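You operate a simulated robot arm through the tools that you are given. There is no shell and no other tool. Be economical: measure what you need, move in short steps, check, and stop when the job is done.

The job below is to be done with a simulated robot arm. You get a single attempt, and the scene is never put back.

JOB
Open the right tall door, put the cedar block on the black table away on the second shelf from the bottom of the tall cupboard and shut the door again. Take the large wax block and leave it on the small table. Put the small orange bobbin on the steel counter away on the grey workbench. Take the soap carton from the steel counter and leave it on the top of the end block. Take the black-cap bobbin and put it in the shallow basket. Pull the left yellow drawer open. Any order will do. Set down upright: cedar block, soap carton.

Only the result counts: the job must be done as asked and must still hold three seconds after the hand-in. Knocking over, shifting, dropping, spilling or breaking anything else fails it. Lids that push on must go on centred and level and be pressed home; caps that screw on are set level and turned clockwise until they are tight.

ROBOT AND FRAMES
A 7-joint arm with a vacuum gripper on a trunk, on a base that drives. Base frame: it is fixed to the floor where the robot stands at the start and does not move with it; the origin is under the middle of the robot, x ahead of it, y to its left, z up. Lengths are in cm, angles in degrees, forces in N, time in s.
Its first joint turns from -69.0 to 172.0 degrees. Places, roughly: black-cap bobbin (7x7x11 cm) [650, -860, 80]; cedar block [225, -1025, 75]; grey workbench [10, -1240, 80]; large wax block (6x4x3 cm) [470, -1130, 80]; left yellow drawer [-110, -1150, 60]; right tall door [70, -10, 100]; second shelf of the tall cupboard [60, 30, 60]; shallow basket (18x40x5 cm) [680, -770, 20]; small orange bobbin (4x4x4 cm) [480, -1150, 80]; small table [240, -930, 80]; soap carton [500, -1075, 75]; top of the end block [440, -670, 20]. Payload 1.06 kg.
Tool frame: the origin (TCP) lies in the middle of the cups' lips, and z points out of the cups. The gripper has 1 cup of 2.4 cm across, covering 2.4 by 2.4 cm (tool x, y); the bellows give 0.8 cm. With the vacuum on, a cup seals on a smooth face that it is pressed against (1 to 4 N); it does not hold porous or soft things. The pull reaches 23 N.
Orientation is that of the tool frame in the base frame, as a unit quaternion [x, y, z, w]. With the cups facing straight down, the tool's x points along the base's -x, its y along +y and its z along -z.

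CONTROLS
- The arm moves only by the tool arm_command. Its argument "rows" is a list of rows, each a list of 7 numbers: the vacuum: 1 switches it on, 0 off, then the shift along the base's x, y, z in cm, then the turn, a rotation vector about the base's x, y, z in degrees. In form: [[vac, dx, dy, dz, ax, ay, az], ...]. A call has 1 to 12 rows; each row shifts and turns the commanded pose from where the row before left it. Each row takes 0.2 s and may step no farther than 5 cm and 8.6 degrees from the row before; otherwise, or with a gripper value out of range, the whole call is refused. Where a pose cannot be reached the arm comes as near as it can. A force on the tool above 40 N (or 10 N above the force at the start of the call, whichever is more), or a blocked arm, ends the call early, and 0.2 s more pass. The pull builds up within a second once a cup has sealed. Time passes only in rows, and 0.2 s behind the last, so rows that do not move give it time. It gives the time, the measured TCP pose, the force on the tool (base axes) and the pull of the vacuum at its end, in the units of the frame above (readings bear some noise), with the torque about the TCP (base axes, N m) and any sound that the robot's microphone picked up, and new pictures: "show" is both (left out), scene, wrist or none.
- Cameras (640 x 400 px; columns grow to the right, rows downward): "scene" is now at [16.96, 1.17, 120.86]; the picture's right is [0.15, -0.99, 0.00], its down [-0.58, -0.09, -0.81] and it looks along [0.80, 0.12, -0.58] (base axes); focal length 214 px, centre (320, 200). "wrist" rides on the gripper at [7.8, 1.9, -9.6] in the tool frame; the picture's right is [-0.23, 0.97, 0.00], its down [-0.71, -0.17, -0.69] and it looks along [-0.67, -0.16, 0.73] (tool axes); focal length 243 px, centre (320, 200). There is no depth. A picture from a camera that has moved, and an enlarged one, comes with that camera's place and axes in the base frame and with its lens.
- lift_body(by): slides the trunk up (or, below 0, down) by that many cm; the arm and the scene camera ride with it, the base frame stays. It gives what a move gives, with no picture.
- base_move(legs): drives the robot by 1 to 6 legs, each [ahead, left, turn to the left] in cm, cm and degrees, along the robot's own axes; the way and the turn of a leg run together, so that a leg with both is an arc; at most 150 cm and 180 degrees a leg. The arm and the cameras ride along, it lands a little off, and it stops where it bumps. It gives what a move gives, and a new picture of the scene camera.
- turn_head(pan, tilt): turns the head with the scene camera to pan (to the left, within 80 degrees either way) and tilt (down, from -29 to 69), counted from straight ahead of the robot. It gives what a move gives, and a new picture of the scene camera.
- enlarge(camera, box): a new picture of the part [left, top, right, bottom] of that camera's present view, enlarged. It takes no simulated time.
- close_job(): hands the job in; it is judged then, once.

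Work in short steps. Places have to be worked out from the pictures, the camera data and where the tool is seen: move nearer, look again, correct. Check each grasp and each placing, and mend what went wrong. You have 196 turns and 260 pictures in all, those below and enlarged ones among them. Switch the vacuum off and draw the arm clear of the work before you hand the job in, unless the task says otherwise; then end with one line.

The tools are called as a command line: name --pt "numbers of a row" for each row, then --argument value for the rest, lists and objects as JSON in quotes. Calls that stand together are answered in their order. arm_command: Moves the arm, as the interface text tells. Its arguments: {"type":"object","properties":{"rows":{"type":"array"},"show":{"type":"string","enum":["both","scene","wrist","none"]}},"required":["rows"]} The other tools are called the same way: lift_body (by) slides the trunk up or down; base_move (legs) drives the base; turn_head (pan, tilt) turns the head that bears the scene camera; enlarge (camera, box) takes an enlarged picture of a part of a camera's view; close_job () hands the job in.

At the start:

```text
time: 0.0
tcp_pos: [39.91, -0.04, 115.84]
orientation: [0.001, 1.0, -0.001, -0.001]
force: [-0.1, 0.7, -0.4]
wrist_torque: [-0.01, -0.02, -0.01]
pull: 0.0
trunk travel left (down, up): [-37.5, 11.7]
robot x, y, heading: [0.34, -0.1, -0.1]
head pan, tilt: [8.6, 35.6]
```

scene: 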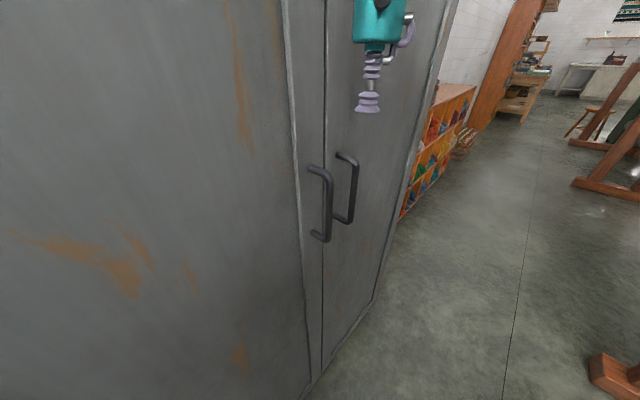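
wrist: 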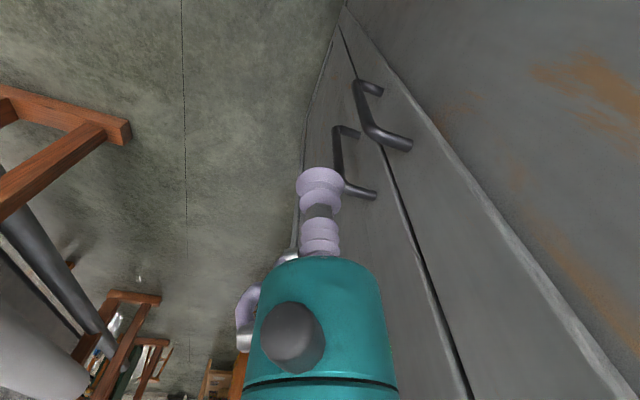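

The cupboard face runs obliquely at about -34° in front-left of me. I look to the right before moving to a spot square to the right door.

turn_head --pan -60 --tilt 30

```text
time: 1.4
tcp_pos: [39.84, 0.08, 115.83]
orientation: [0.001, 1.0, 0.0, -0.001]
force: [0.3, -0.3, -0.2]
wrist_torque: [0.0, 0.0, -0.02]
pull: 0.2
trunk travel left (down, up): [-37.5, 11.7]
robot x, y, heading: [0.02, -0.19, 0.1]
head pan, tilt: [-60.0, 30.0]
camera scene: at [12.82, -7.97, 121.73], right [-0.87, -0.5, 0.0], down [-0.25, 0.43, -0.87], along [0.43, -0.75, -0.5], focal length 214 px, centre (320, 200)
```

scene: 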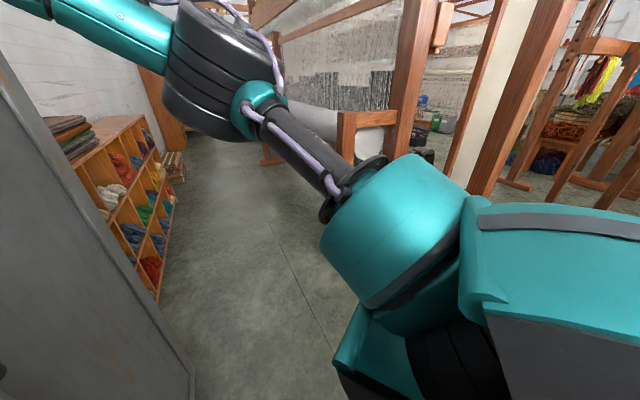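

Floor to the right is clear for half a metre. I strafe right, then turn to face the door squarely.

base_move --legs '[[0, -45, 0], [0, 0, 56]]'

turn_head --pan 0 --tilt 35

```text
time: 8.3
tcp_pos: [22.02, -11.03, 115.86]
orientation: [-0.474, 0.881, -0.001, 0.0]
force: [1.3, 0.0, 0.3]
wrist_torque: [0.0, -0.02, 0.03]
pull: 0.1
trunk travel left (down, up): [-37.5, 11.7]
robot x, y, heading: [-0.4, -44.73, 56.8]
head pan, tilt: [-60.0, 30.0]
camera scene: at [13.67, -38.1, 121.73], right [-0.06, -1.0, 0.0], down [-0.5, 0.03, -0.87], along [0.86, -0.05, -0.5], focal length 214 px, centre (320, 200)
```

scene: 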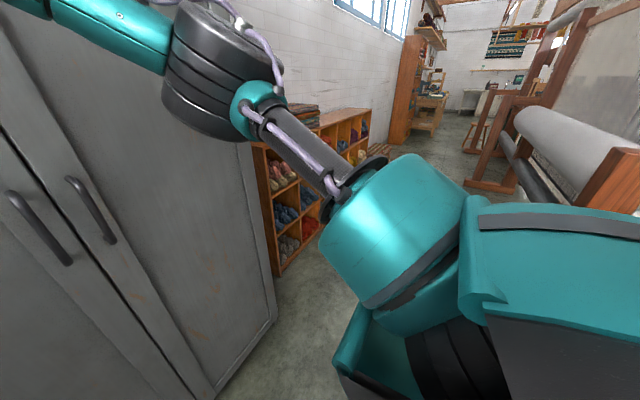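

```text
time: 9.6
tcp_pos: [22.01, -11.14, 115.95]
orientation: [-0.474, 0.881, 0.001, 0.0]
force: [0.5, 1.1, -0.5]
wrist_torque: [0.02, -0.01, -0.02]
pull: 0.0
trunk travel left (down, up): [-37.5, 11.7]
robot x, y, heading: [0.12, -44.57, 56.9]
head pan, tilt: [0.0, 35.0]
camera scene: at [9.49, -30.22, 120.95], right [0.84, -0.55, 0.0], down [-0.32, -0.48, -0.82], along [0.45, 0.68, -0.57], focal length 214 px, centre (320, 200)
```

scene: 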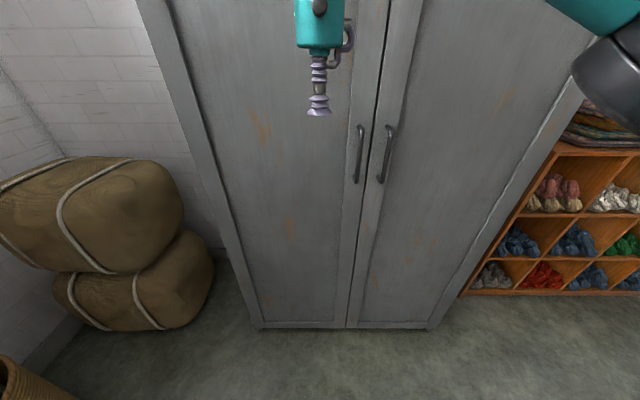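

I am now square to the doors; the plane is ~71 cm ahead and the right handle ~17 cm right at z≈92–106. I strafe right 22 and start tipping the tool to horizontal.

base_move --legs '[[0, -22, 0]]'

arm_command --pt "0 0 0 0 6.87 -4.48 0" --pt "0 0 0 0 6.87 -4.48 0" --pt "0 0 0 0 6.87 -4.48 0" --pt "0 0 0 0 6.87 -4.48 0" --pt "0 0 0 0 6.87 -4.48 0" --pt "0 0 0 0 6.87 -4.48 0" --pt "0 0 0 0 6.87 -4.48 0" --pt "0 0 0 0 6.87 -4.48 0" --pt "0 0 0 0 6.87 -4.48 0" --pt "0 0 0 0 6.87 -4.48 0" --pt "0 0 0 0 6.7 -4.35 0" --show "both"

```text
time: 12.1
tcp_pos: [39.96, -22.97, 115.7]
orientation: [-0.474, 0.881, 0.0, 0.0]
force: [-0.5, -0.2, -0.4]
wrist_torque: [0.03, 0.01, 0.02]
pull: 0.1
trunk travel left (down, up): [-37.5, 11.7]
robot x, y, heading: [18.28, -56.44, 56.6]
head pan, tilt: [0.0, 35.0]
camera scene: at [27.4, -42.01, 120.95], right [0.84, -0.55, 0.0], down [-0.32, -0.48, -0.82], along [0.45, 0.68, -0.57], focal length 214 px, centre (320, 200)
```

scene: 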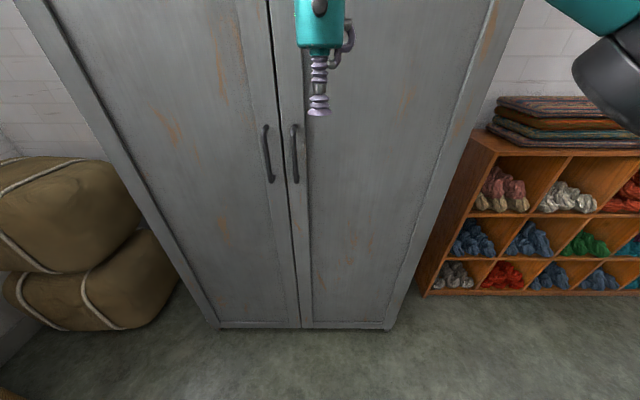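

```text
time: 14.5
tcp_pos: [39.7, -22.89, 115.89]
orientation: [-0.334, 0.621, 0.34, 0.622]
force: [0.2, -0.6, -0.6]
wrist_torque: [0.02, 0.0, 0.02]
pull: 0.1
trunk travel left (down, up): [-37.5, 11.7]
robot x, y, heading: [17.48, -56.01, 56.7]
head pan, tilt: [0.0, 35.0]
camera scene: at [27.38, -41.99, 120.96], right [0.84, -0.55, 0.0], down [-0.32, -0.48, -0.82], along [0.45, 0.68, -0.57], focal length 214 px, centre (320, 200)
camera wrist: at [32.95, -29.9, 108.05], right [-0.81, 0.53, 0.24], down [-0.23, -0.67, 0.7], along [0.53, 0.52, 0.67], focal length 243 px, centre (320, 200)
```

scene: 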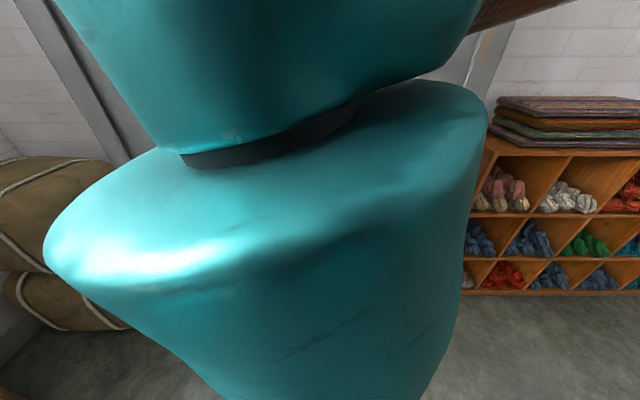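
wrist: 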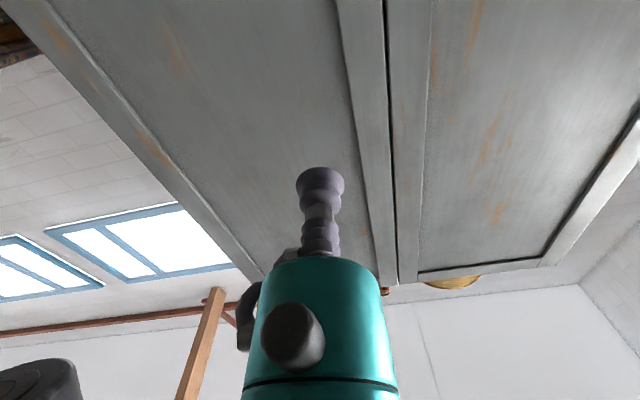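

Tool is horizontal, facing the flat panel about 30 cm away. I extend the arm forward 25 cm at this height.

arm_command --pt "0 2.73 4.19 0 0 0 0" --pt "0 2.73 4.19 0 0 0 0" --pt "0 2.73 4.19 0 0 0 0" --pt "0 2.73 4.19 0 0 0 0" --pt "0 2.73 4.19 0 0 0 0" --show "wrist"

```text
time: 15.7
tcp_pos: [53.85, -1.7, 115.37]
orientation: [-0.336, 0.622, 0.339, 0.621]
force: [0.2, 0.0, 0.4]
wrist_torque: [-0.03, -0.02, 0.03]
pull: 0.0
trunk travel left (down, up): [-37.5, 11.7]
robot x, y, heading: [17.96, -56.11, 56.7]
head pan, tilt: [0.0, 35.0]
camera wrist: at [47.03, -8.79, 107.55], right [-0.81, 0.53, 0.24], down [-0.23, -0.67, 0.71], along [0.53, 0.52, 0.67], focal length 243 px, centre (320, 200)
```

wrist: 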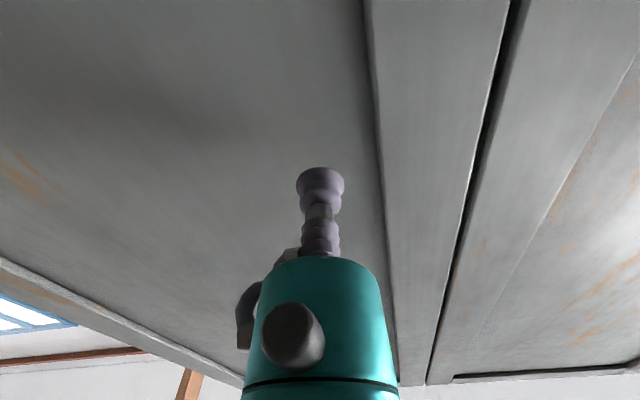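

The arm reached; the panel is still ~5 cm off. I creep on with vacuum on.

arm_command --pt "1 1.09 1.68 0 0 0 0" --pt "1 0.55 0.84 0 0 0 0" --pt "1 0.55 0.84 0 0 0 0" --pt "1 0.27 0.42 0 0 0 0" --show "wrist"

```text
time: 16.7
tcp_pos: [56.11, 1.58, 115.68]
orientation: [-0.335, 0.624, 0.337, 0.621]
force: [-6.3, -29.9, -20.2]
wrist_torque: [0.33, -0.26, 0.16]
pull: 22.5
trunk travel left (down, up): [-37.5, 11.7]
robot x, y, heading: [18.17, -56.37, 56.5]
head pan, tilt: [0.0, 35.0]
camera wrist: at [49.32, -5.52, 107.8], right [-0.81, 0.53, 0.24], down [-0.23, -0.67, 0.71], along [0.54, 0.52, 0.66], focal length 243 px, centre (320, 200)
```

wrist: 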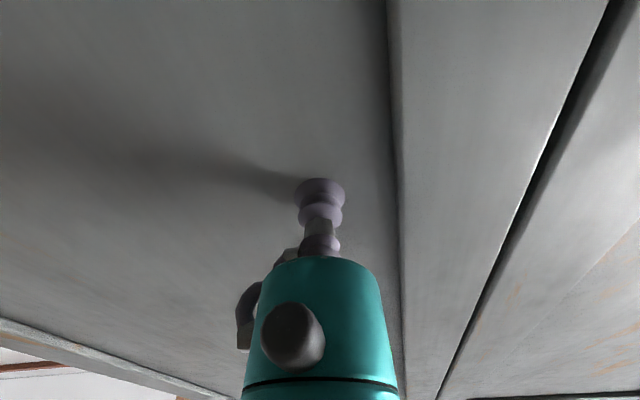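

Sealed with 22.5 N. I pull the door along an arc (radius ~34 cm) in small steps.

arm_command --pt "1 -0.75 -1.27 0 0 0 2.5" --pt "1 -0.75 -1.27 0 0 0 2.5" --pt "1 -0.65 -1.33 0 0 0 2.5" --pt "1 -0.65 -1.33 0 0 0 2.5" --pt "1 -0.53 -1.38 0 0 0 2.5" --pt "1 -0.53 -1.38 0 0 0 2.5" --show "wrist"

```text
time: 18.1
tcp_pos: [51.92, -6.05, 115.93]
orientation: [-0.414, 0.573, 0.417, 0.572]
force: [-7.5, 2.2, -1.9]
wrist_torque: [0.12, -0.03, -0.23]
pull: 22.5
trunk travel left (down, up): [-37.5, 11.7]
robot x, y, heading: [17.75, -56.12, 56.6]
head pan, tilt: [0.0, 35.0]
camera wrist: at [47.24, -14.56, 108.08], right [-0.92, 0.3, 0.24], down [-0.05, -0.71, 0.71], along [0.38, 0.64, 0.67], focal length 243 px, centre (320, 200)
```

wrist: 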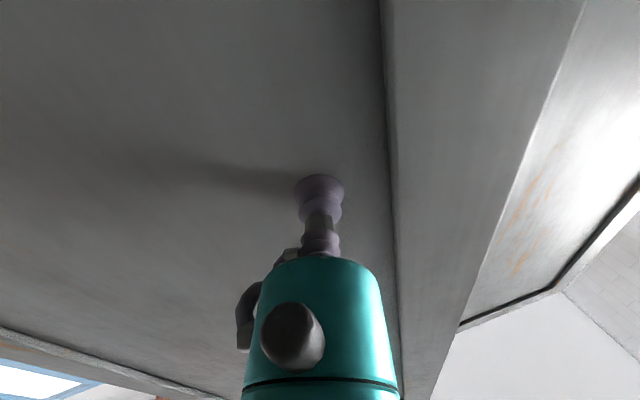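

The door is swinging with the cup. Continuing the arc to ~40°.

arm_command --pt "1 -0.41 -1.43 0 0 0 2.5" --pt "1 -0.41 -1.43 0 0 0 2.5" --pt "1 -0.28 -1.46 0 0 0 2.5" --pt "1 -0.28 -1.46 0 0 0 2.5" --pt "1 -0.15 -1.48 0 0 0 2.5" --pt "1 -0.15 -1.48 0 0 0 2.5" --pt "1 -0.03 -1.48 0 0 0 2.5" --pt "1 -0.03 -1.48 0 0 0 2.5" --pt "1 0.11 -1.48 0 0 0 2.5" --pt "1 0.11 -1.48 0 0 0 2.5" --show "wrist"

```text
time: 20.3
tcp_pos: [50.48, -21.04, 115.85]
orientation: [-0.528, 0.47, 0.531, 0.467]
force: [-9.2, -1.7, -1.0]
wrist_torque: [0.02, 0.06, -0.24]
pull: 23.4
trunk travel left (down, up): [-37.5, 11.7]
robot x, y, heading: [17.98, -55.95, 56.8]
head pan, tilt: [0.0, 35.0]
camera wrist: at [49.84, -30.77, 108.06], right [-0.96, -0.12, 0.24], down [0.26, -0.66, 0.71], along [0.07, 0.74, 0.67], focal length 243 px, centre (320, 200)
```

wrist: 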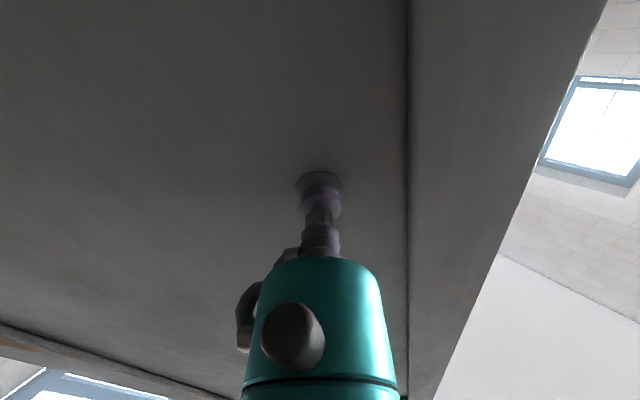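

Going well. I continue the arc to ~65°, easing the lateral force slightly.

arm_command --pt "1 -0.1 -1.55 0 0 0 2.5" --pt "1 0.1 -1.55 0 0 0 2.5" --pt "1 0.35 -1.53 0 0 0 2.5" --pt "1 0.35 -1.53 0 0 0 2.5" --pt "1 0.5 -1.48 0 0 0 2.5" --pt "1 0.5 -1.48 0 0 0 2.5" --pt "1 0.63 -1.44 0 0 0 2.5" --pt "1 0.63 -1.44 0 0 0 2.5" --pt "1 0.75 -1.37 0 0 0 2.5" --pt "1 0.75 -1.37 0 0 0 2.5" --show "wrist"

```text
time: 22.5
tcp_pos: [48.59, -28.86, 117.52]
orientation: [-0.572, 0.411, 0.584, 0.403]
force: [8.9, 3.2, -0.8]
wrist_torque: [0.03, 0.06, 0.02]
pull: 23.2
out of reach, approached as far as the arm can: row 4, 5, 6, 7, 8, 9, 10
trunk travel left (down, up): [-37.5, 11.7]
robot x, y, heading: [17.91, -56.23, 56.5]
head pan, tilt: [0.0, 35.0]
camera wrist: at [49.88, -38.53, 109.69], right [-0.91, -0.33, 0.25], down [0.41, -0.59, 0.7], along [-0.08, 0.74, 0.67], focal length 243 px, centre (320, 200)
```

wrist: 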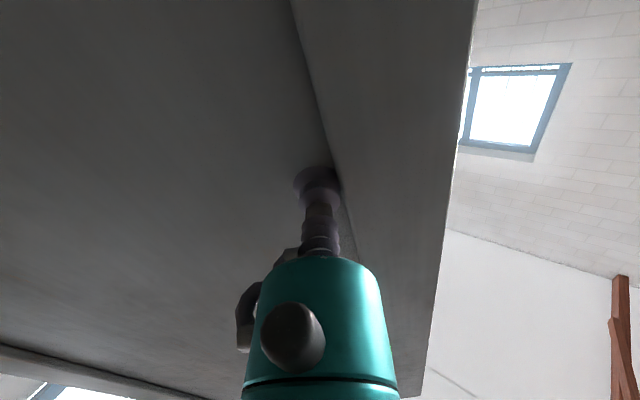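

The arm hit its reach limit with the door ~50° open. I release, back off and straighten the tool so I can push the door wider from inside.

arm_command --pt "0 0 0 0 0 0 0" --pt "0 0 0 0 0 0 0" --pt "0 0 0 0 0 0 0" --pt "0 0.5 -1.5 0 0 0 0" --pt "0 0.5 -2.5 0 0 0 0" --pt "0 -0.5 -2.5 0 0 0 -6" --pt "0 -1.5 -2.5 0 0 0 -8" --pt "0 -3 -2 0 0 0 -8" --pt "0 -4 0 0 0 0 -8" --pt "0 -4 1 0 0 0 -8" --show "both"

```text
time: 24.7
tcp_pos: [40.08, -31.95, 122.42]
orientation: [-0.428, 0.565, 0.438, 0.553]
force: [0.5, -1.4, 0.8]
wrist_torque: [-0.04, 0.02, -0.04]
pull: 0.1
out of reach, approached as far as the arm can: row 4, 5, 7, 8, 9
trunk travel left (down, up): [-37.5, 11.7]
robot x, y, heading: [17.62, -56.08, 56.6]
head pan, tilt: [0.0, 35.0]
camera scene: at [27.05, -42.27, 121.04], right [0.84, -0.55, 0.0], down [-0.31, -0.48, -0.82], along [0.45, 0.69, -0.57], focal length 214 px, centre (320, 200)
camera wrist: at [35.72, -40.86, 114.69], right [-0.94, 0.24, 0.26], down [0.01, -0.71, 0.71], along [0.35, 0.66, 0.66], focal length 243 px, centre (320, 200)
```

scene: 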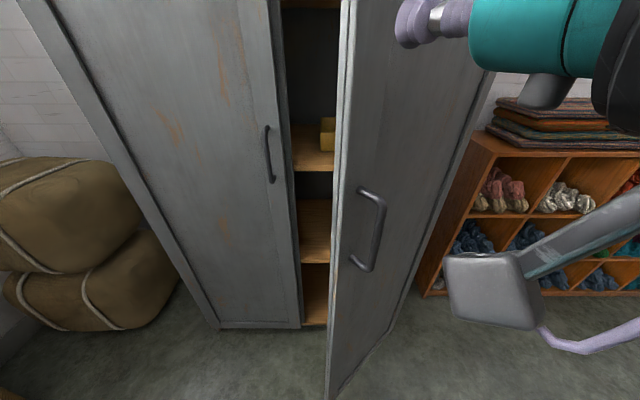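
wrist: 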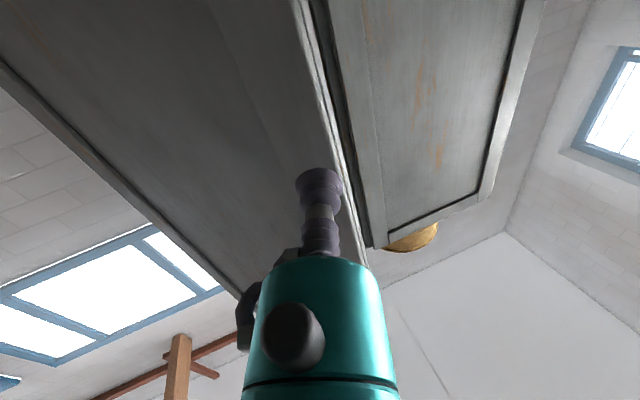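

The door is ~50° open and shelves are visible inside. I shift the tool left past the door's edge and straighten it toward the cupboard.

arm_command --pt "0 -3.5 2.2 -2 0 0 -6" --pt "0 -3.5 2.2 -2 0 0 -6" --pt "0 -3.5 2.2 -2 0 0 -6" --pt "0 -3.3 2.2 -1 0 0 0" --pt "0 2.7 4.15 0 0 0 0" --pt "0 2.7 4.15 0 0 0 0" --show "both"

```text
time: 25.4
tcp_pos: [40.75, -27.66, 121.78]
orientation: [-0.263, 0.661, 0.381, 0.591]
force: [-0.6, -0.6, 0.2]
wrist_torque: [0.0, 0.0, 0.03]
pull: 0.1
trunk travel left (down, up): [-37.5, 11.7]
robot x, y, heading: [18.24, -56.22, 56.5]
head pan, tilt: [0.0, 35.0]
stopped in row 3: the arm was blocked; the commanded pose is now the measured one
camera scene: at [19.68, -41.05, 120.84], right [0.94, 0.33, 0.0], down [0.19, -0.55, -0.81], along [-0.27, 0.77, -0.58], focal length 214 px, centre (320, 200)
camera wrist: at [32.44, -33.59, 114.48], right [-0.74, 0.53, 0.42], down [-0.14, -0.73, 0.67], along [0.66, 0.43, 0.61], focal length 243 px, centre (320, 200)
```

scene: 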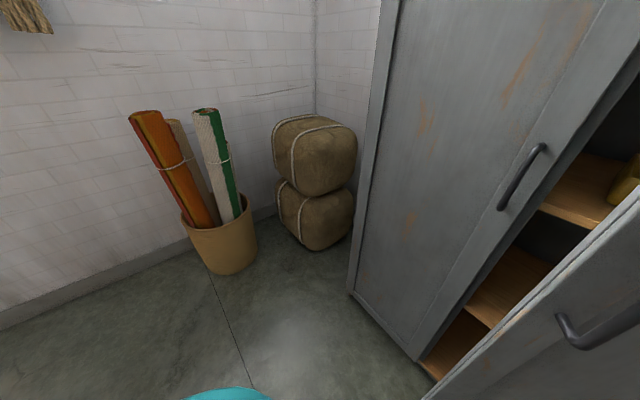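
wrist: 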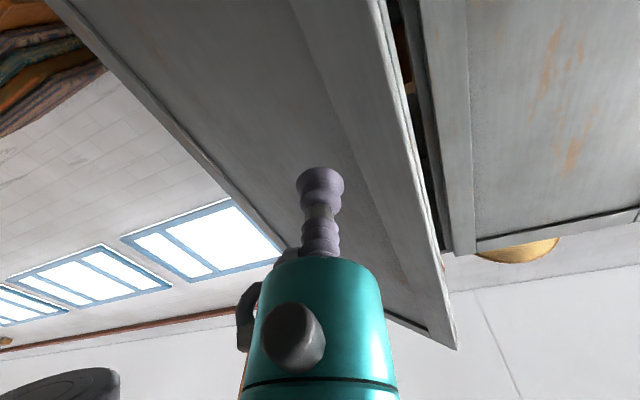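

The arm bumped the head, not the door. I back the base off 20 cm for room, and re-aim the head.

base_move --legs '[[-20, 0, 0]]'

arm_command --pt "0 2.2 3.34 -2 0 0 0" --pt "0 1.1 1.67 -2 0 0 0" --show "scene"

```text
time: 27.0
tcp_pos: [29.73, -44.4, 121.76]
orientation: [-0.263, 0.66, 0.382, 0.591]
force: [-0.7, 0.4, 0.1]
wrist_torque: [-0.02, 0.02, 0.04]
pull: 0.0
trunk travel left (down, up): [-37.5, 11.7]
robot x, y, heading: [6.85, -72.93, 56.8]
head pan, tilt: [0.0, 35.0]
camera scene: at [8.59, -57.86, 120.9], right [0.94, 0.33, 0.0], down [0.19, -0.55, -0.82], along [-0.27, 0.77, -0.58], focal length 214 px, centre (320, 200)
```

scene: 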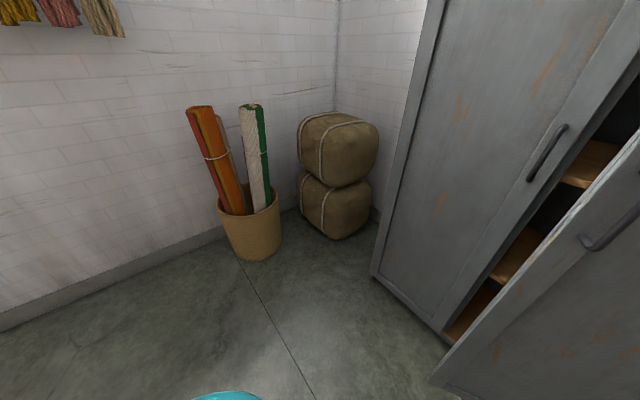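

```text
time: 27.6
tcp_pos: [33.24, -38.92, 117.68]
orientation: [-0.264, 0.659, 0.382, 0.591]
force: [-0.5, 0.7, -0.5]
wrist_torque: [0.02, 0.0, 0.03]
pull: 0.1
trunk travel left (down, up): [-37.5, 11.7]
robot x, y, heading: [6.92, -73.0, 56.9]
head pan, tilt: [0.0, 35.0]
camera scene: at [16.17, -58.63, 120.95], right [0.85, -0.53, 0.0], down [-0.3, -0.49, -0.82], along [0.43, 0.69, -0.57], focal length 214 px, centre (320, 200)
```

scene: 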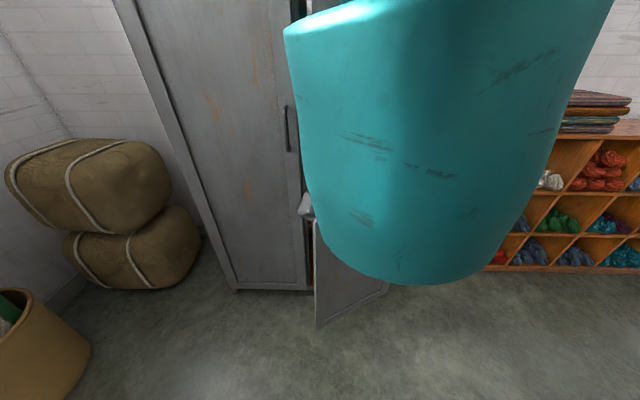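

The head is free again. I fix the tool's roll, strafe left a bit and go forward so the tool enters left of the door's edge.

base_move --legs '[[0, 10, 0]]'

arm_command --pt "0 0 0 0 -3.2 -4.5 0" --pt "0 0 0 0 -3.2 -4.5 0" --pt "0 2.73 4.19 0 0 0 0" --pt "0 2.73 4.19 0 0 0 0" --pt "0 2.73 4.19 0 0 0 0" --pt "0 2.73 4.19 0 0 0 0" --show "both"

```text
time: 29.1
tcp_pos: [25.18, -33.82, 117.74]
orientation: [-0.262, 0.661, 0.381, 0.592]
force: [-0.5, -0.1, -0.1]
wrist_torque: [0.01, 0.05, -0.01]
pull: 0.0
trunk travel left (down, up): [-37.5, 11.7]
robot x, y, heading: [-0.85, -67.45, 56.4]
head pan, tilt: [0.0, 35.0]
camera scene: at [8.26, -53.45, 120.95], right [0.84, -0.55, 0.0], down [-0.32, -0.48, -0.82], along [0.45, 0.68, -0.57], focal length 214 px, centre (320, 200)
```

scene: 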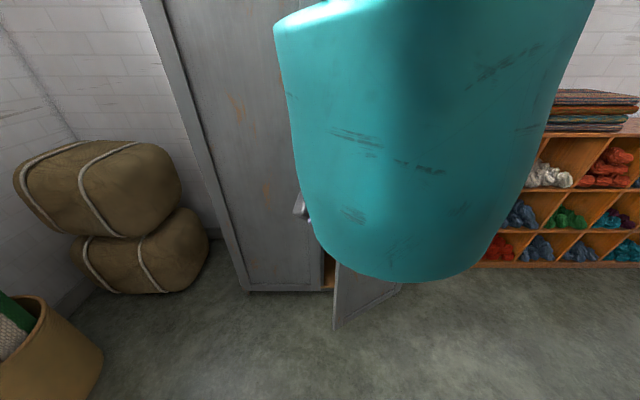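

```text
time: 30.5
tcp_pos: [36.17, -17.16, 117.55]
orientation: [-0.323, 0.632, 0.322, 0.626]
force: [0.2, 0.4, -0.4]
wrist_torque: [-0.01, 0.01, 0.01]
pull: 0.0
trunk travel left (down, up): [-37.5, 11.7]
robot x, y, heading: [-1.0, -67.7, 56.7]
head pan, tilt: [0.0, 35.0]
camera scene: at [8.3, -53.43, 120.95], right [0.84, -0.55, 0.0], down [-0.32, -0.48, -0.82], along [0.45, 0.68, -0.57], focal length 214 px, centre (320, 200)
camera wrist: at [29.06, -23.94, 109.83], right [-0.79, 0.57, 0.24], down [-0.26, -0.65, 0.71], along [0.56, 0.5, 0.66], focal length 243 px, centre (320, 200)
```

scene: 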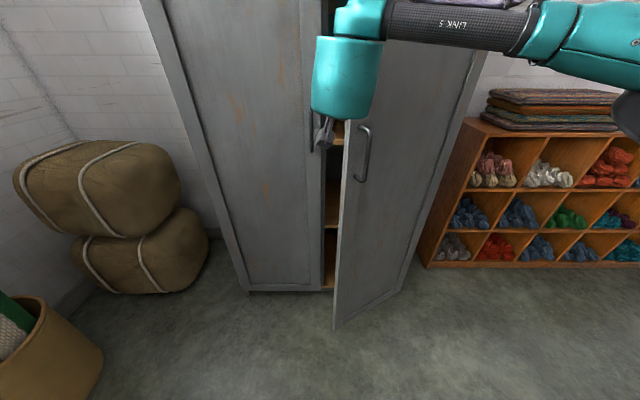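
wrist: 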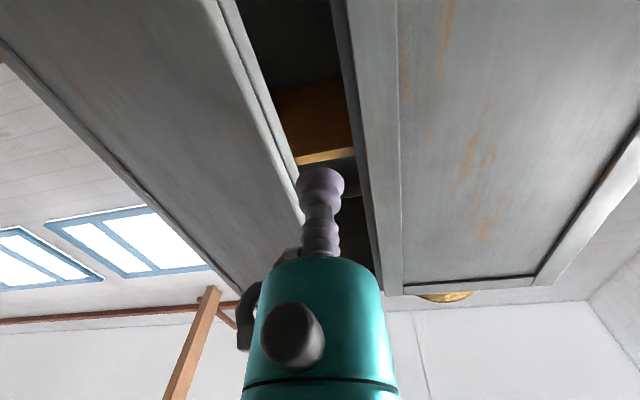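

The door is actually ~28° open with its edge ~8 cm beyond the cup and slightly right. I slip the tool in with the base (4 left, 14 ahead), then strafe right to push the door.

base_move --legs '[[0, 4, 0], [15, 0, 0], [0, -15, 0]]'

```text
time: 33.3
tcp_pos: [43.83, -5.2, 117.65]
orientation: [-0.333, 0.628, 0.328, 0.622]
force: [-6.8, -0.6, 2.6]
wrist_torque: [-0.31, 0.09, -0.69]
pull: 0.1
trunk travel left (down, up): [-37.5, 11.7]
robot x, y, heading: [7.71, -55.76, 57.0]
head pan, tilt: [0.0, 35.0]
stopped in leg 3: the robot was blocked; the commanded pose is now the measured one
camera scene: at [17.11, -41.66, 120.97], right [0.84, -0.55, 0.0], down [-0.31, -0.48, -0.82], along [0.45, 0.69, -0.57], focal length 214 px, centre (320, 200)
```

scene: 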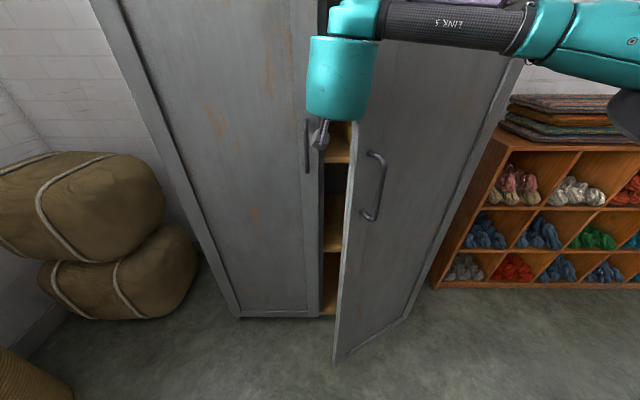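

The gripper's body is pressing on the door's edge from inside (force −r only ~7 N). I advance the tool 6 cm deeper and push right with the arm itself.

arm_command --pt "0 -0.8 0.5 0 0 0 0" --pt "0 1.6 2.5 0 0 0 0" --pt "0 1.6 2.5 0 0 0 0" --pt "0 1.6 2.5 0 0 0 0" --pt "0 1.7 -1.1 0 0 0 0" --pt "0 1.7 -1.1 0 0 0 0" --pt "0 1.7 -1.1 0 0 0 0" --pt "0 1.7 -1.1 0 0 0 0" --pt "0 1.7 -1.1 0 0 0 0" --pt "0 1.7 -1.1 0 0 0 0" --show "both"

```text
time: 35.4
tcp_pos: [43.19, 1.35, 117.94]
orientation: [-0.411, 0.573, 0.373, 0.602]
force: [-0.2, 0.4, 0.1]
wrist_torque: [0.02, 0.04, 0.03]
pull: 0.1
trunk travel left (down, up): [-37.5, 11.7]
robot x, y, heading: [7.6, -55.76, 57.4]
head pan, tilt: [0.0, 35.0]
stopped in row 10: the arm was blocked; the commanded pose is now the measured one
camera scene: at [15.59, -41.63, 121.1], right [0.84, -0.54, 0.01], down [-0.3, -0.48, -0.82], along [0.45, 0.69, -0.57], focal length 214 px, centre (320, 200)
camera wrist: at [38.33, -6.9, 109.92], right [-0.91, 0.38, 0.17], down [-0.15, -0.68, 0.72], along [0.39, 0.63, 0.68], focal length 243 px, centre (320, 200)
```

scene: 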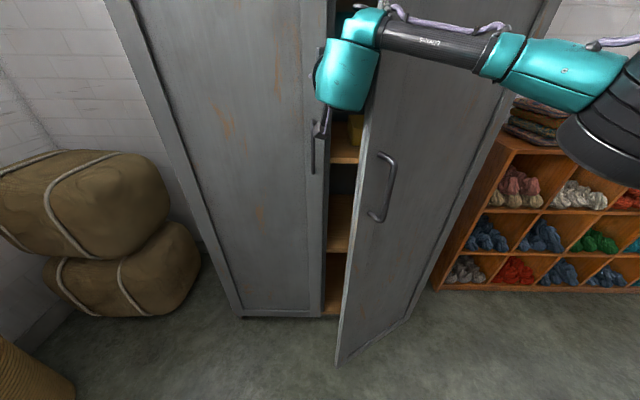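
wrist: 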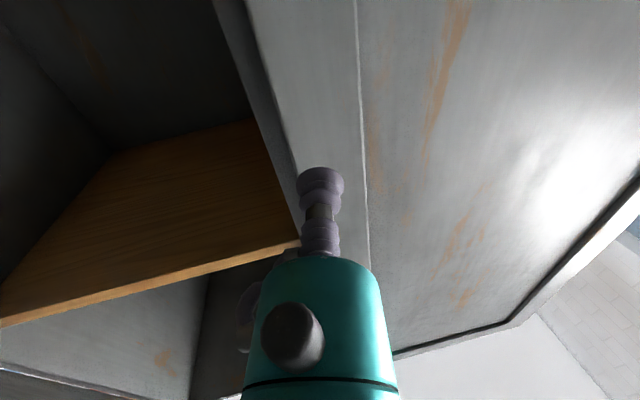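

The wrist is straddling the door edge, so this can't push. I back out; I'll re-seal on the door's face and pull it open with the base in an arc instead.

base_move --legs '[[-28, 0, 0]]'

arm_command --pt "0 0 0 0 0 0 0" --show "both"

```text
time: 37.3
tcp_pos: [31.38, -21.46, 117.01]
orientation: [-0.402, 0.585, 0.368, 0.6]
force: [0.3, -0.6, -0.2]
wrist_torque: [0.02, -0.01, -0.02]
pull: 0.1
trunk travel left (down, up): [-37.5, 11.7]
robot x, y, heading: [-6.84, -78.43, 57.1]
head pan, tilt: [0.0, 35.0]
camera scene: at [2.39, -64.32, 120.96], right [0.84, -0.54, 0.0], down [-0.31, -0.48, -0.82], along [0.45, 0.69, -0.57], focal length 214 px, centre (320, 200)
```

scene: 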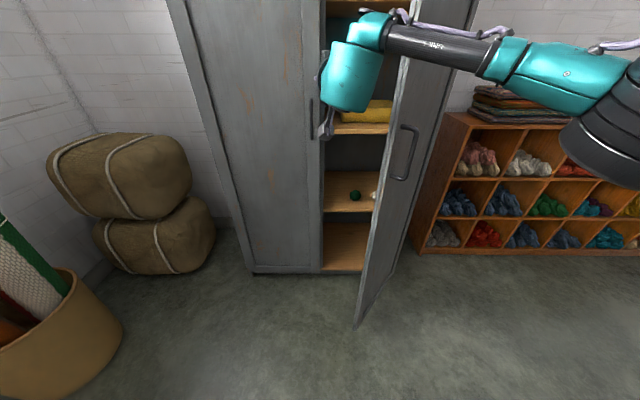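

```text
time: 37.7
tcp_pos: [31.45, -21.57, 116.94]
orientation: [-0.402, 0.585, 0.368, 0.6]
force: [0.6, -0.4, 0.6]
wrist_torque: [0.0, 0.0, 0.01]
pull: 0.0
trunk travel left (down, up): [-37.5, 11.7]
robot x, y, heading: [-6.72, -78.59, 56.9]
head pan, tilt: [0.0, 35.0]
camera scene: at [2.42, -64.28, 120.96], right [0.84, -0.54, 0.0], down [-0.31, -0.48, -0.82], along [0.45, 0.69, -0.57], focal length 214 px, centre (320, 200)
camera wrist: at [26.14, -29.74, 109.16], right [-0.9, 0.4, 0.18], down [-0.15, -0.67, 0.72], along [0.41, 0.62, 0.67], focal length 243 px, centre (320, 200)
```

scene: 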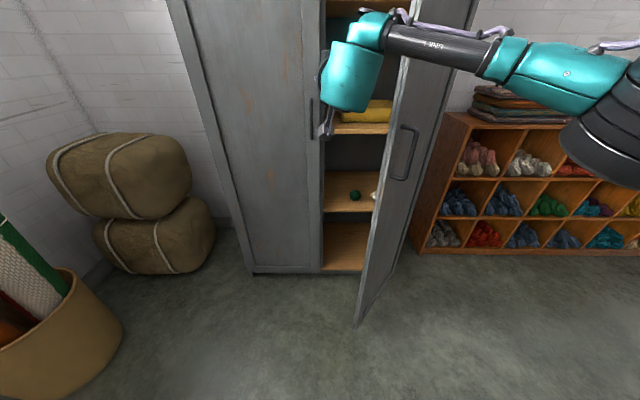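
wrist: 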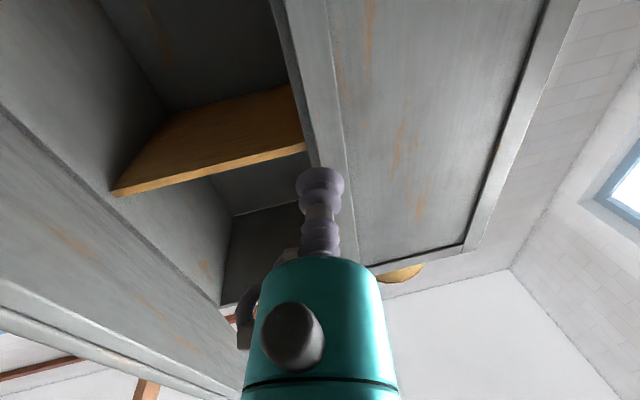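

Backing out dragged the door to ~50°. I repeat: forward inside the edge, strafe right, and back out obliquely.

base_move --legs '[[14, 0, 0], [0, -19, 0], [-8, -8, 0], [-14, -2, 0]]'

```text
time: 40.3
tcp_pos: [45.52, -15.0, 117.23]
orientation: [-0.419, 0.571, 0.379, 0.596]
force: [0.2, 0.2, 0.0]
wrist_torque: [0.0, 0.0, -0.03]
pull: 0.1
trunk travel left (down, up): [-37.5, 11.7]
robot x, y, heading: [9.97, -72.03, 57.7]
head pan, tilt: [0.0, 35.0]
stopped in leg 2: the robot was blocked; the commanded pose is now the measured one
camera scene: at [19.06, -58.32, 121.03], right [0.84, -0.54, 0.0], down [-0.3, -0.48, -0.82], along [0.44, 0.69, -0.57], focal length 214 px, centre (320, 200)
```

scene: 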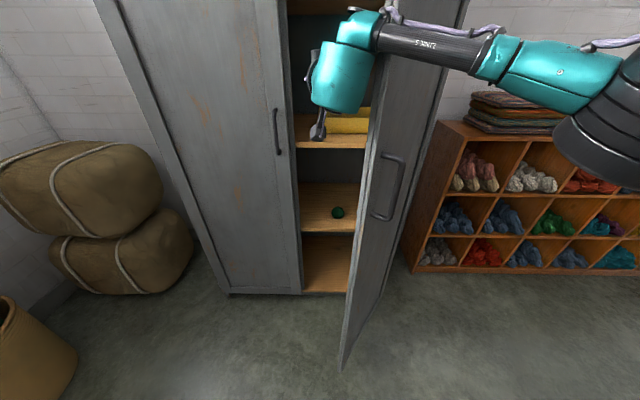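

Link 5 touches the door edge again; pulling back obliquely worked before, so I do that.

base_move --legs '[[-9, -4, 0], [-9, -6, 0], [-8, -6, 0]]'

```text
time: 43.3
tcp_pos: [46.75, -44.75, 116.51]
orientation: [-0.417, 0.577, 0.377, 0.593]
force: [-0.6, -0.1, 0.5]
wrist_torque: [0.0, 0.01, -0.02]
pull: 0.0
trunk travel left (down, up): [-37.5, 11.7]
robot x, y, heading: [10.55, -103.02, 57.6]
head pan, tilt: [0.0, 35.0]
stopped in leg 3: the robot was blocked; the commanded pose is now the measured one
camera scene: at [19.73, -88.01, 120.89], right [0.84, -0.54, 0.0], down [-0.31, -0.49, -0.82], along [0.44, 0.69, -0.58], focal length 214 px, centre (320, 200)
```

scene: 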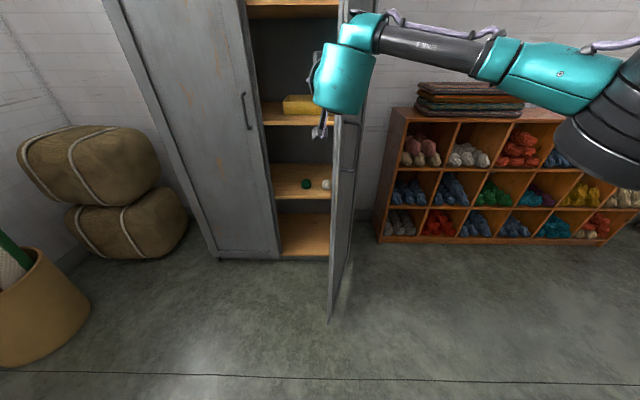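

The door is now ~73° open, enough. Shelf heights read ≈5, 53 and 93 cm; the second shelf has two small balls at its middle/right. Before moving I look right for what blocked me.

turn_head --pan -80 --tilt 40

turn_head --pan 80 --tilt 25

```text
time: 44.8
tcp_pos: [46.61, -44.6, 116.49]
orientation: [-0.418, 0.577, 0.377, 0.592]
force: [0.0, -1.0, -0.6]
wrist_torque: [0.02, 0.02, -0.02]
pull: 0.1
trunk travel left (down, up): [-37.5, 11.7]
robot x, y, heading: [10.52, -102.68, 57.5]
head pan, tilt: [-80.0, 40.0]
camera scene: at [22.86, -98.62, 120.16], right [-0.38, -0.92, 0.0], down [-0.6, 0.24, -0.77], along [0.71, -0.3, -0.64], focal length 214 px, centre (320, 200)
```

scene: 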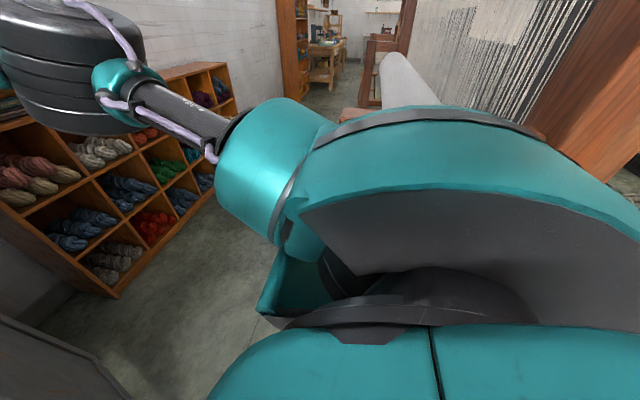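

```text
time: 47.3
tcp_pos: [46.63, -44.63, 116.36]
orientation: [-0.417, 0.578, 0.375, 0.593]
force: [-0.3, -0.5, 0.5]
wrist_torque: [0.0, -0.03, 0.01]
pull: 0.0
trunk travel left (down, up): [-37.5, 11.7]
robot x, y, heading: [10.29, -102.82, 57.6]
head pan, tilt: [80.0, 25.0]
camera scene: at [8.22, -89.14, 122.48], right [0.68, 0.74, 0.0], down [0.31, -0.29, -0.91], along [-0.67, 0.61, -0.42], focal length 214 px, centre (320, 200)
```

scene: 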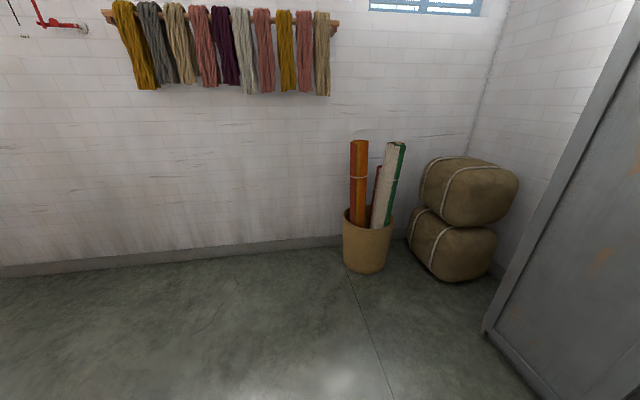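

A loom stands close behind-right. I strafe left 60 cm into the open floor, then retract the arm.

base_move --legs '[[0, 60, 0]]'

arm_command --pt "0 -2.65 -4.2 0 0 0 -3" --pt "0 -2.65 -4.2 0 0 0 -3" --pt "0 -2.65 -4.2 0 0 0 -3" --pt "0 -2.65 -4.2 0 0 0 0" --pt "0 -2.0 -3.2 0 0 0 0" --show "none"

base_move --legs '[[0, 0, -147]]'

turn_head --pan 0 --tilt 15

```text
time: 49.7
tcp_pos: [33.04, -36.82, 116.74]
orientation: [-0.417, 0.575, 0.378, 0.593]
force: [-0.4, 0.8, 0.0]
wrist_torque: [-0.01, 0.04, 0.01]
pull: 0.1
trunk travel left (down, up): [-37.5, 11.7]
robot x, y, heading: [-2.84, -94.54, 57.6]
head pan, tilt: [80.0, 25.0]
stopped in leg 1: the robot was blocked; the commanded pose is now the measured one
camera scene: at [-5.28, -81.29, 122.52], right [0.67, 0.74, 0.0], down [0.31, -0.28, -0.91], along [-0.67, 0.61, -0.42], focal length 214 px, centre (320, 200)
```

scene: 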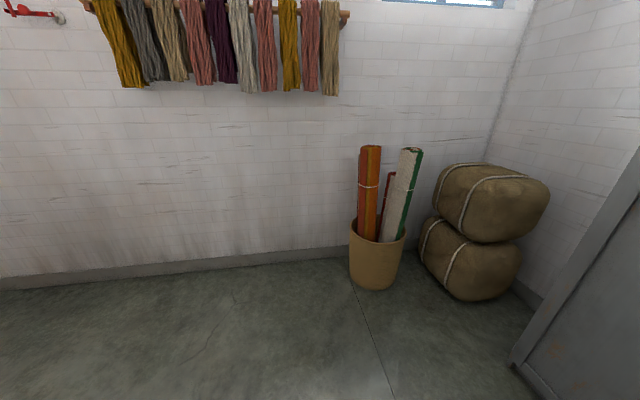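

```text
time: 50.9
tcp_pos: [20.56, -56.61, 116.62]
orientation: [-0.371, 0.606, 0.329, 0.622]
force: [-0.1, 0.3, 0.8]
wrist_torque: [0.0, 0.02, -0.02]
pull: 0.0
trunk travel left (down, up): [-37.5, 11.7]
robot x, y, heading: [-3.13, -94.47, 57.8]
head pan, tilt: [80.0, 25.0]
```

```text
time: 55.2
tcp_pos: [33.74, -122.37, 115.42]
orientation: [0.207, 0.689, -0.257, 0.646]
force: [-0.4, 0.1, -0.4]
wrist_torque: [0.03, -0.01, 0.01]
pull: 0.0
trunk travel left (down, up): [-37.5, 11.7]
robot x, y, heading: [-2.02, -94.43, -41.8]
head pan, tilt: [80.0, 25.0]
stopped in leg 1: the robot was blocked; the commanded pose is now the measured one
camera scene: at [13.39, -94.15, 122.28], right [0.62, -0.78, -0.01], down [-0.35, -0.26, -0.9], along [0.7, 0.56, -0.44], focal length 214 px, centre (320, 200)
```

scene: 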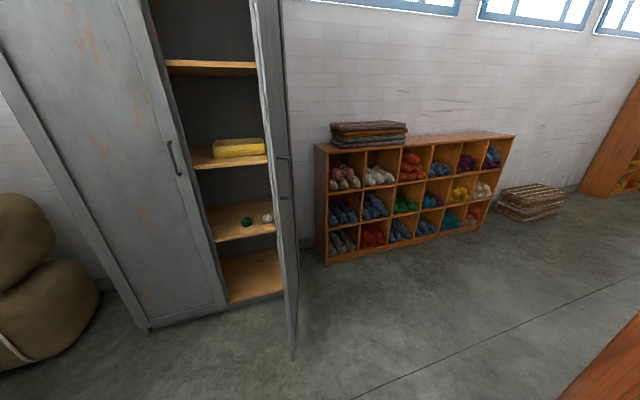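

```text
time: 56.8
tcp_pos: [33.73, -122.5, 115.38]
orientation: [0.208, 0.689, -0.258, 0.645]
force: [0.2, -0.3, 0.2]
wrist_torque: [-0.03, 0.02, 0.02]
pull: 0.0
trunk travel left (down, up): [-37.5, 11.7]
robot x, y, heading: [-2.33, -94.37, -41.6]
head pan, tilt: [0.0, 15.0]
camera scene: at [13.24, -106.1, 123.87], right [-0.67, -0.75, 0.01], down [-0.21, 0.17, -0.96], along [0.71, -0.64, -0.27], focal length 214 px, centre (320, 200)
```

scene: 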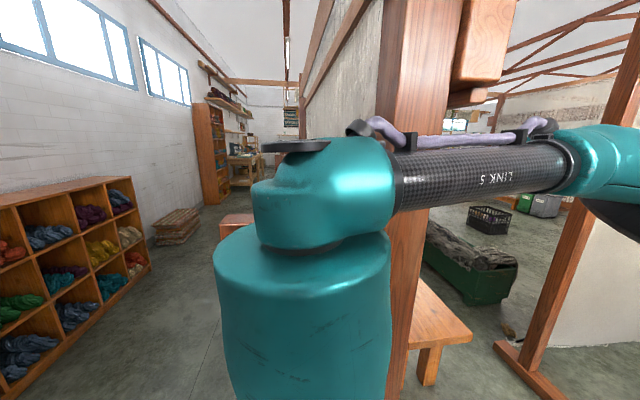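

The tool bumped a loom post. I back away 40 cm and turn further right to look for a way round.

base_move --legs '[[0, 0, 20], [-45, 0, 0]]'

turn_head --pan -60 --tilt 15

```text
time: 60.6
tcp_pos: [-3.5, -92.3, 116.28]
orientation: [0.092, 0.707, -0.139, 0.687]
force: [-0.1, 0.2, 0.1]
wrist_torque: [-0.01, 0.01, -0.04]
pull: 0.1
trunk travel left (down, up): [-37.5, 11.7]
robot x, y, heading: [-44.78, -77.37, -21.6]
head pan, tilt: [0.0, 15.0]
camera scene: at [-28.64, -83.85, 124.16], right [-0.37, -0.93, 0.0], down [-0.24, 0.1, -0.97], along [0.9, -0.36, -0.26], focal length 214 px, centre (320, 200)
```

scene: 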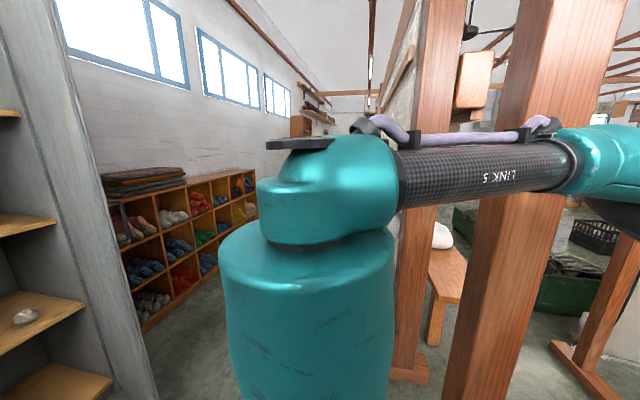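

```text
time: 61.9
tcp_pos: [-3.37, -92.29, 116.12]
orientation: [0.091, 0.708, -0.138, 0.687]
force: [-0.2, 0.3, -0.1]
wrist_torque: [0.04, 0.0, -0.02]
pull: 0.0
trunk travel left (down, up): [-37.5, 11.7]
robot x, y, heading: [-44.86, -77.12, -21.5]
head pan, tilt: [-60.0, 15.0]
camera scene: at [-35.92, -89.67, 124.15], right [-0.99, -0.15, 0.0], down [-0.04, 0.26, -0.97], along [0.14, -0.96, -0.26], focal length 214 px, centre (320, 200)
```

scene: 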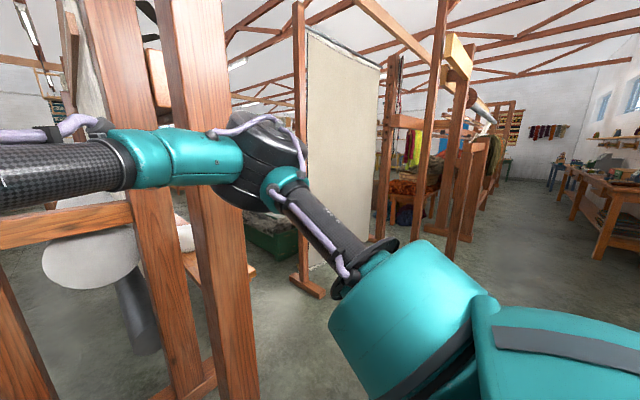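

There is a wide aisle to the right, past the loom's near end. I turn to heading ≈ −107° and advance to look again.

base_move --legs '[[0, 0, -86]]'

turn_head --pan 30 --tilt 15

```text
time: 65.9
tcp_pos: [-55.89, -120.1, 116.09]
orientation: [-0.543, -0.462, 0.565, -0.415]
force: [0.4, -0.1, -0.5]
wrist_torque: [-0.01, 0.01, 0.03]
pull: 0.0
trunk travel left (down, up): [-37.5, 11.7]
robot x, y, heading: [-45.42, -77.35, -106.2]
head pan, tilt: [-60.0, 15.0]
camera scene: at [-56.4, -87.62, 124.15], right [-0.24, 0.97, 0.0], down [0.25, 0.06, -0.97], along [-0.94, -0.23, -0.26], focal length 214 px, centre (320, 200)
```

scene: 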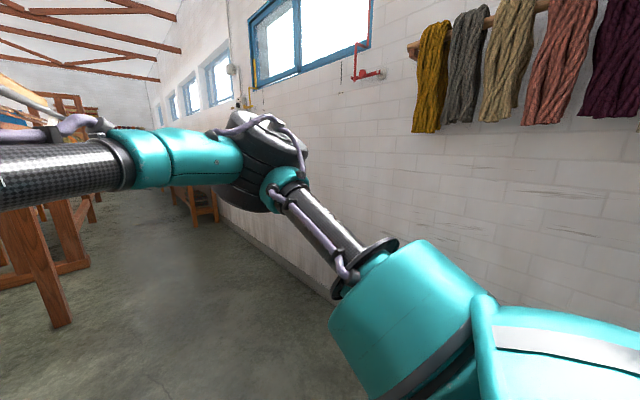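

```text
time: 67.6
tcp_pos: [-56.06, -120.02, 116.14]
orientation: [-0.543, -0.463, 0.564, -0.416]
force: [0.3, 0.4, 0.3]
wrist_torque: [0.01, -0.01, -0.01]
pull: 0.1
trunk travel left (down, up): [-37.5, 11.7]
robot x, y, heading: [-45.16, -77.16, -106.3]
head pan, tilt: [30.0, 15.0]
camera scene: at [-45.09, -94.44, 124.15], right [-0.97, -0.24, 0.0], down [-0.06, 0.25, -0.97], along [0.23, -0.94, -0.26], focal length 214 px, centre (320, 200)
```

scene: 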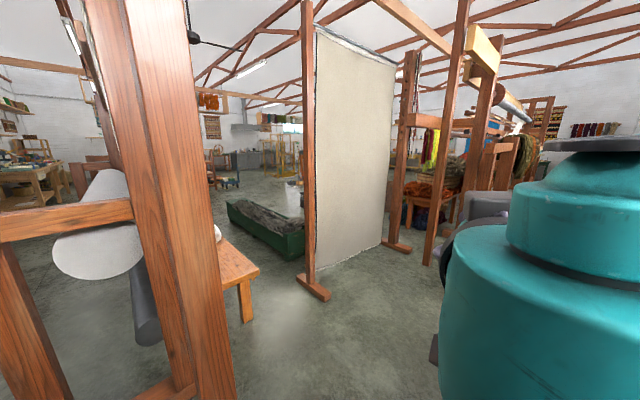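

A map emerges: room axes are rotated about −33°. The corridor between crate shelves and the loom leads to the open room; I go back and take it diagonally past the open door.

base_move --legs '[[0, 0, 88], [40, 0, 0], [0, 0, 31], [55, 0, 0]]'

turn_head --pan -45 --tilt 25

```text
time: 78.0
tcp_pos: [88.18, -67.24, 116.09]
orientation: [-0.121, 0.703, 0.069, 0.697]
force: [0.0, -0.1, 0.1]
wrist_torque: [0.0, -0.01, 0.0]
pull: 0.1
trunk travel left (down, up): [-37.5, 11.7]
robot x, y, heading: [45.28, -78.18, 12.7]
head pan, tilt: [30.0, 15.0]
camera scene: at [60.34, -70.15, 124.15], right [0.68, -0.74, 0.0], down [-0.19, -0.18, -0.97], along [0.71, 0.65, -0.26], focal length 214 px, centre (320, 200)
```

scene: 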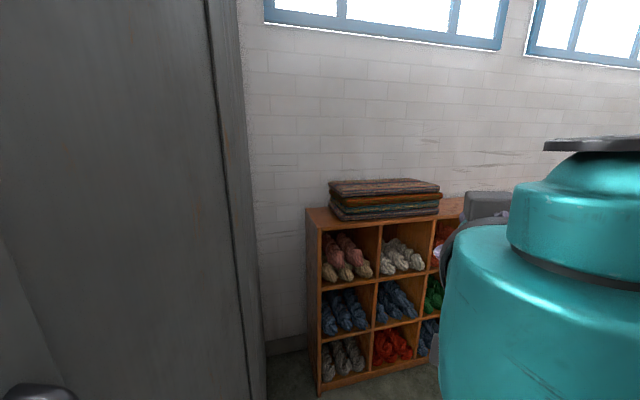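

```text
time: 79.5
tcp_pos: [88.18, -67.37, 116.19]
orientation: [-0.12, 0.703, 0.069, 0.697]
force: [-0.1, 0.3, -0.8]
wrist_torque: [0.01, 0.01, 0.01]
pull: 0.1
trunk travel left (down, up): [-37.5, 11.7]
robot x, y, heading: [45.18, -77.88, 12.5]
head pan, tilt: [-45.0, 25.0]
camera scene: at [61.21, -81.41, 122.53], right [-0.54, -0.84, 0.0], down [-0.36, 0.23, -0.91], along [0.77, -0.49, -0.42], focal length 214 px, centre (320, 200)
```

scene: 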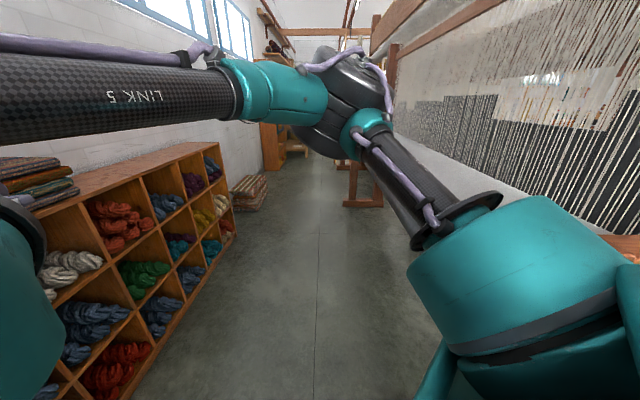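

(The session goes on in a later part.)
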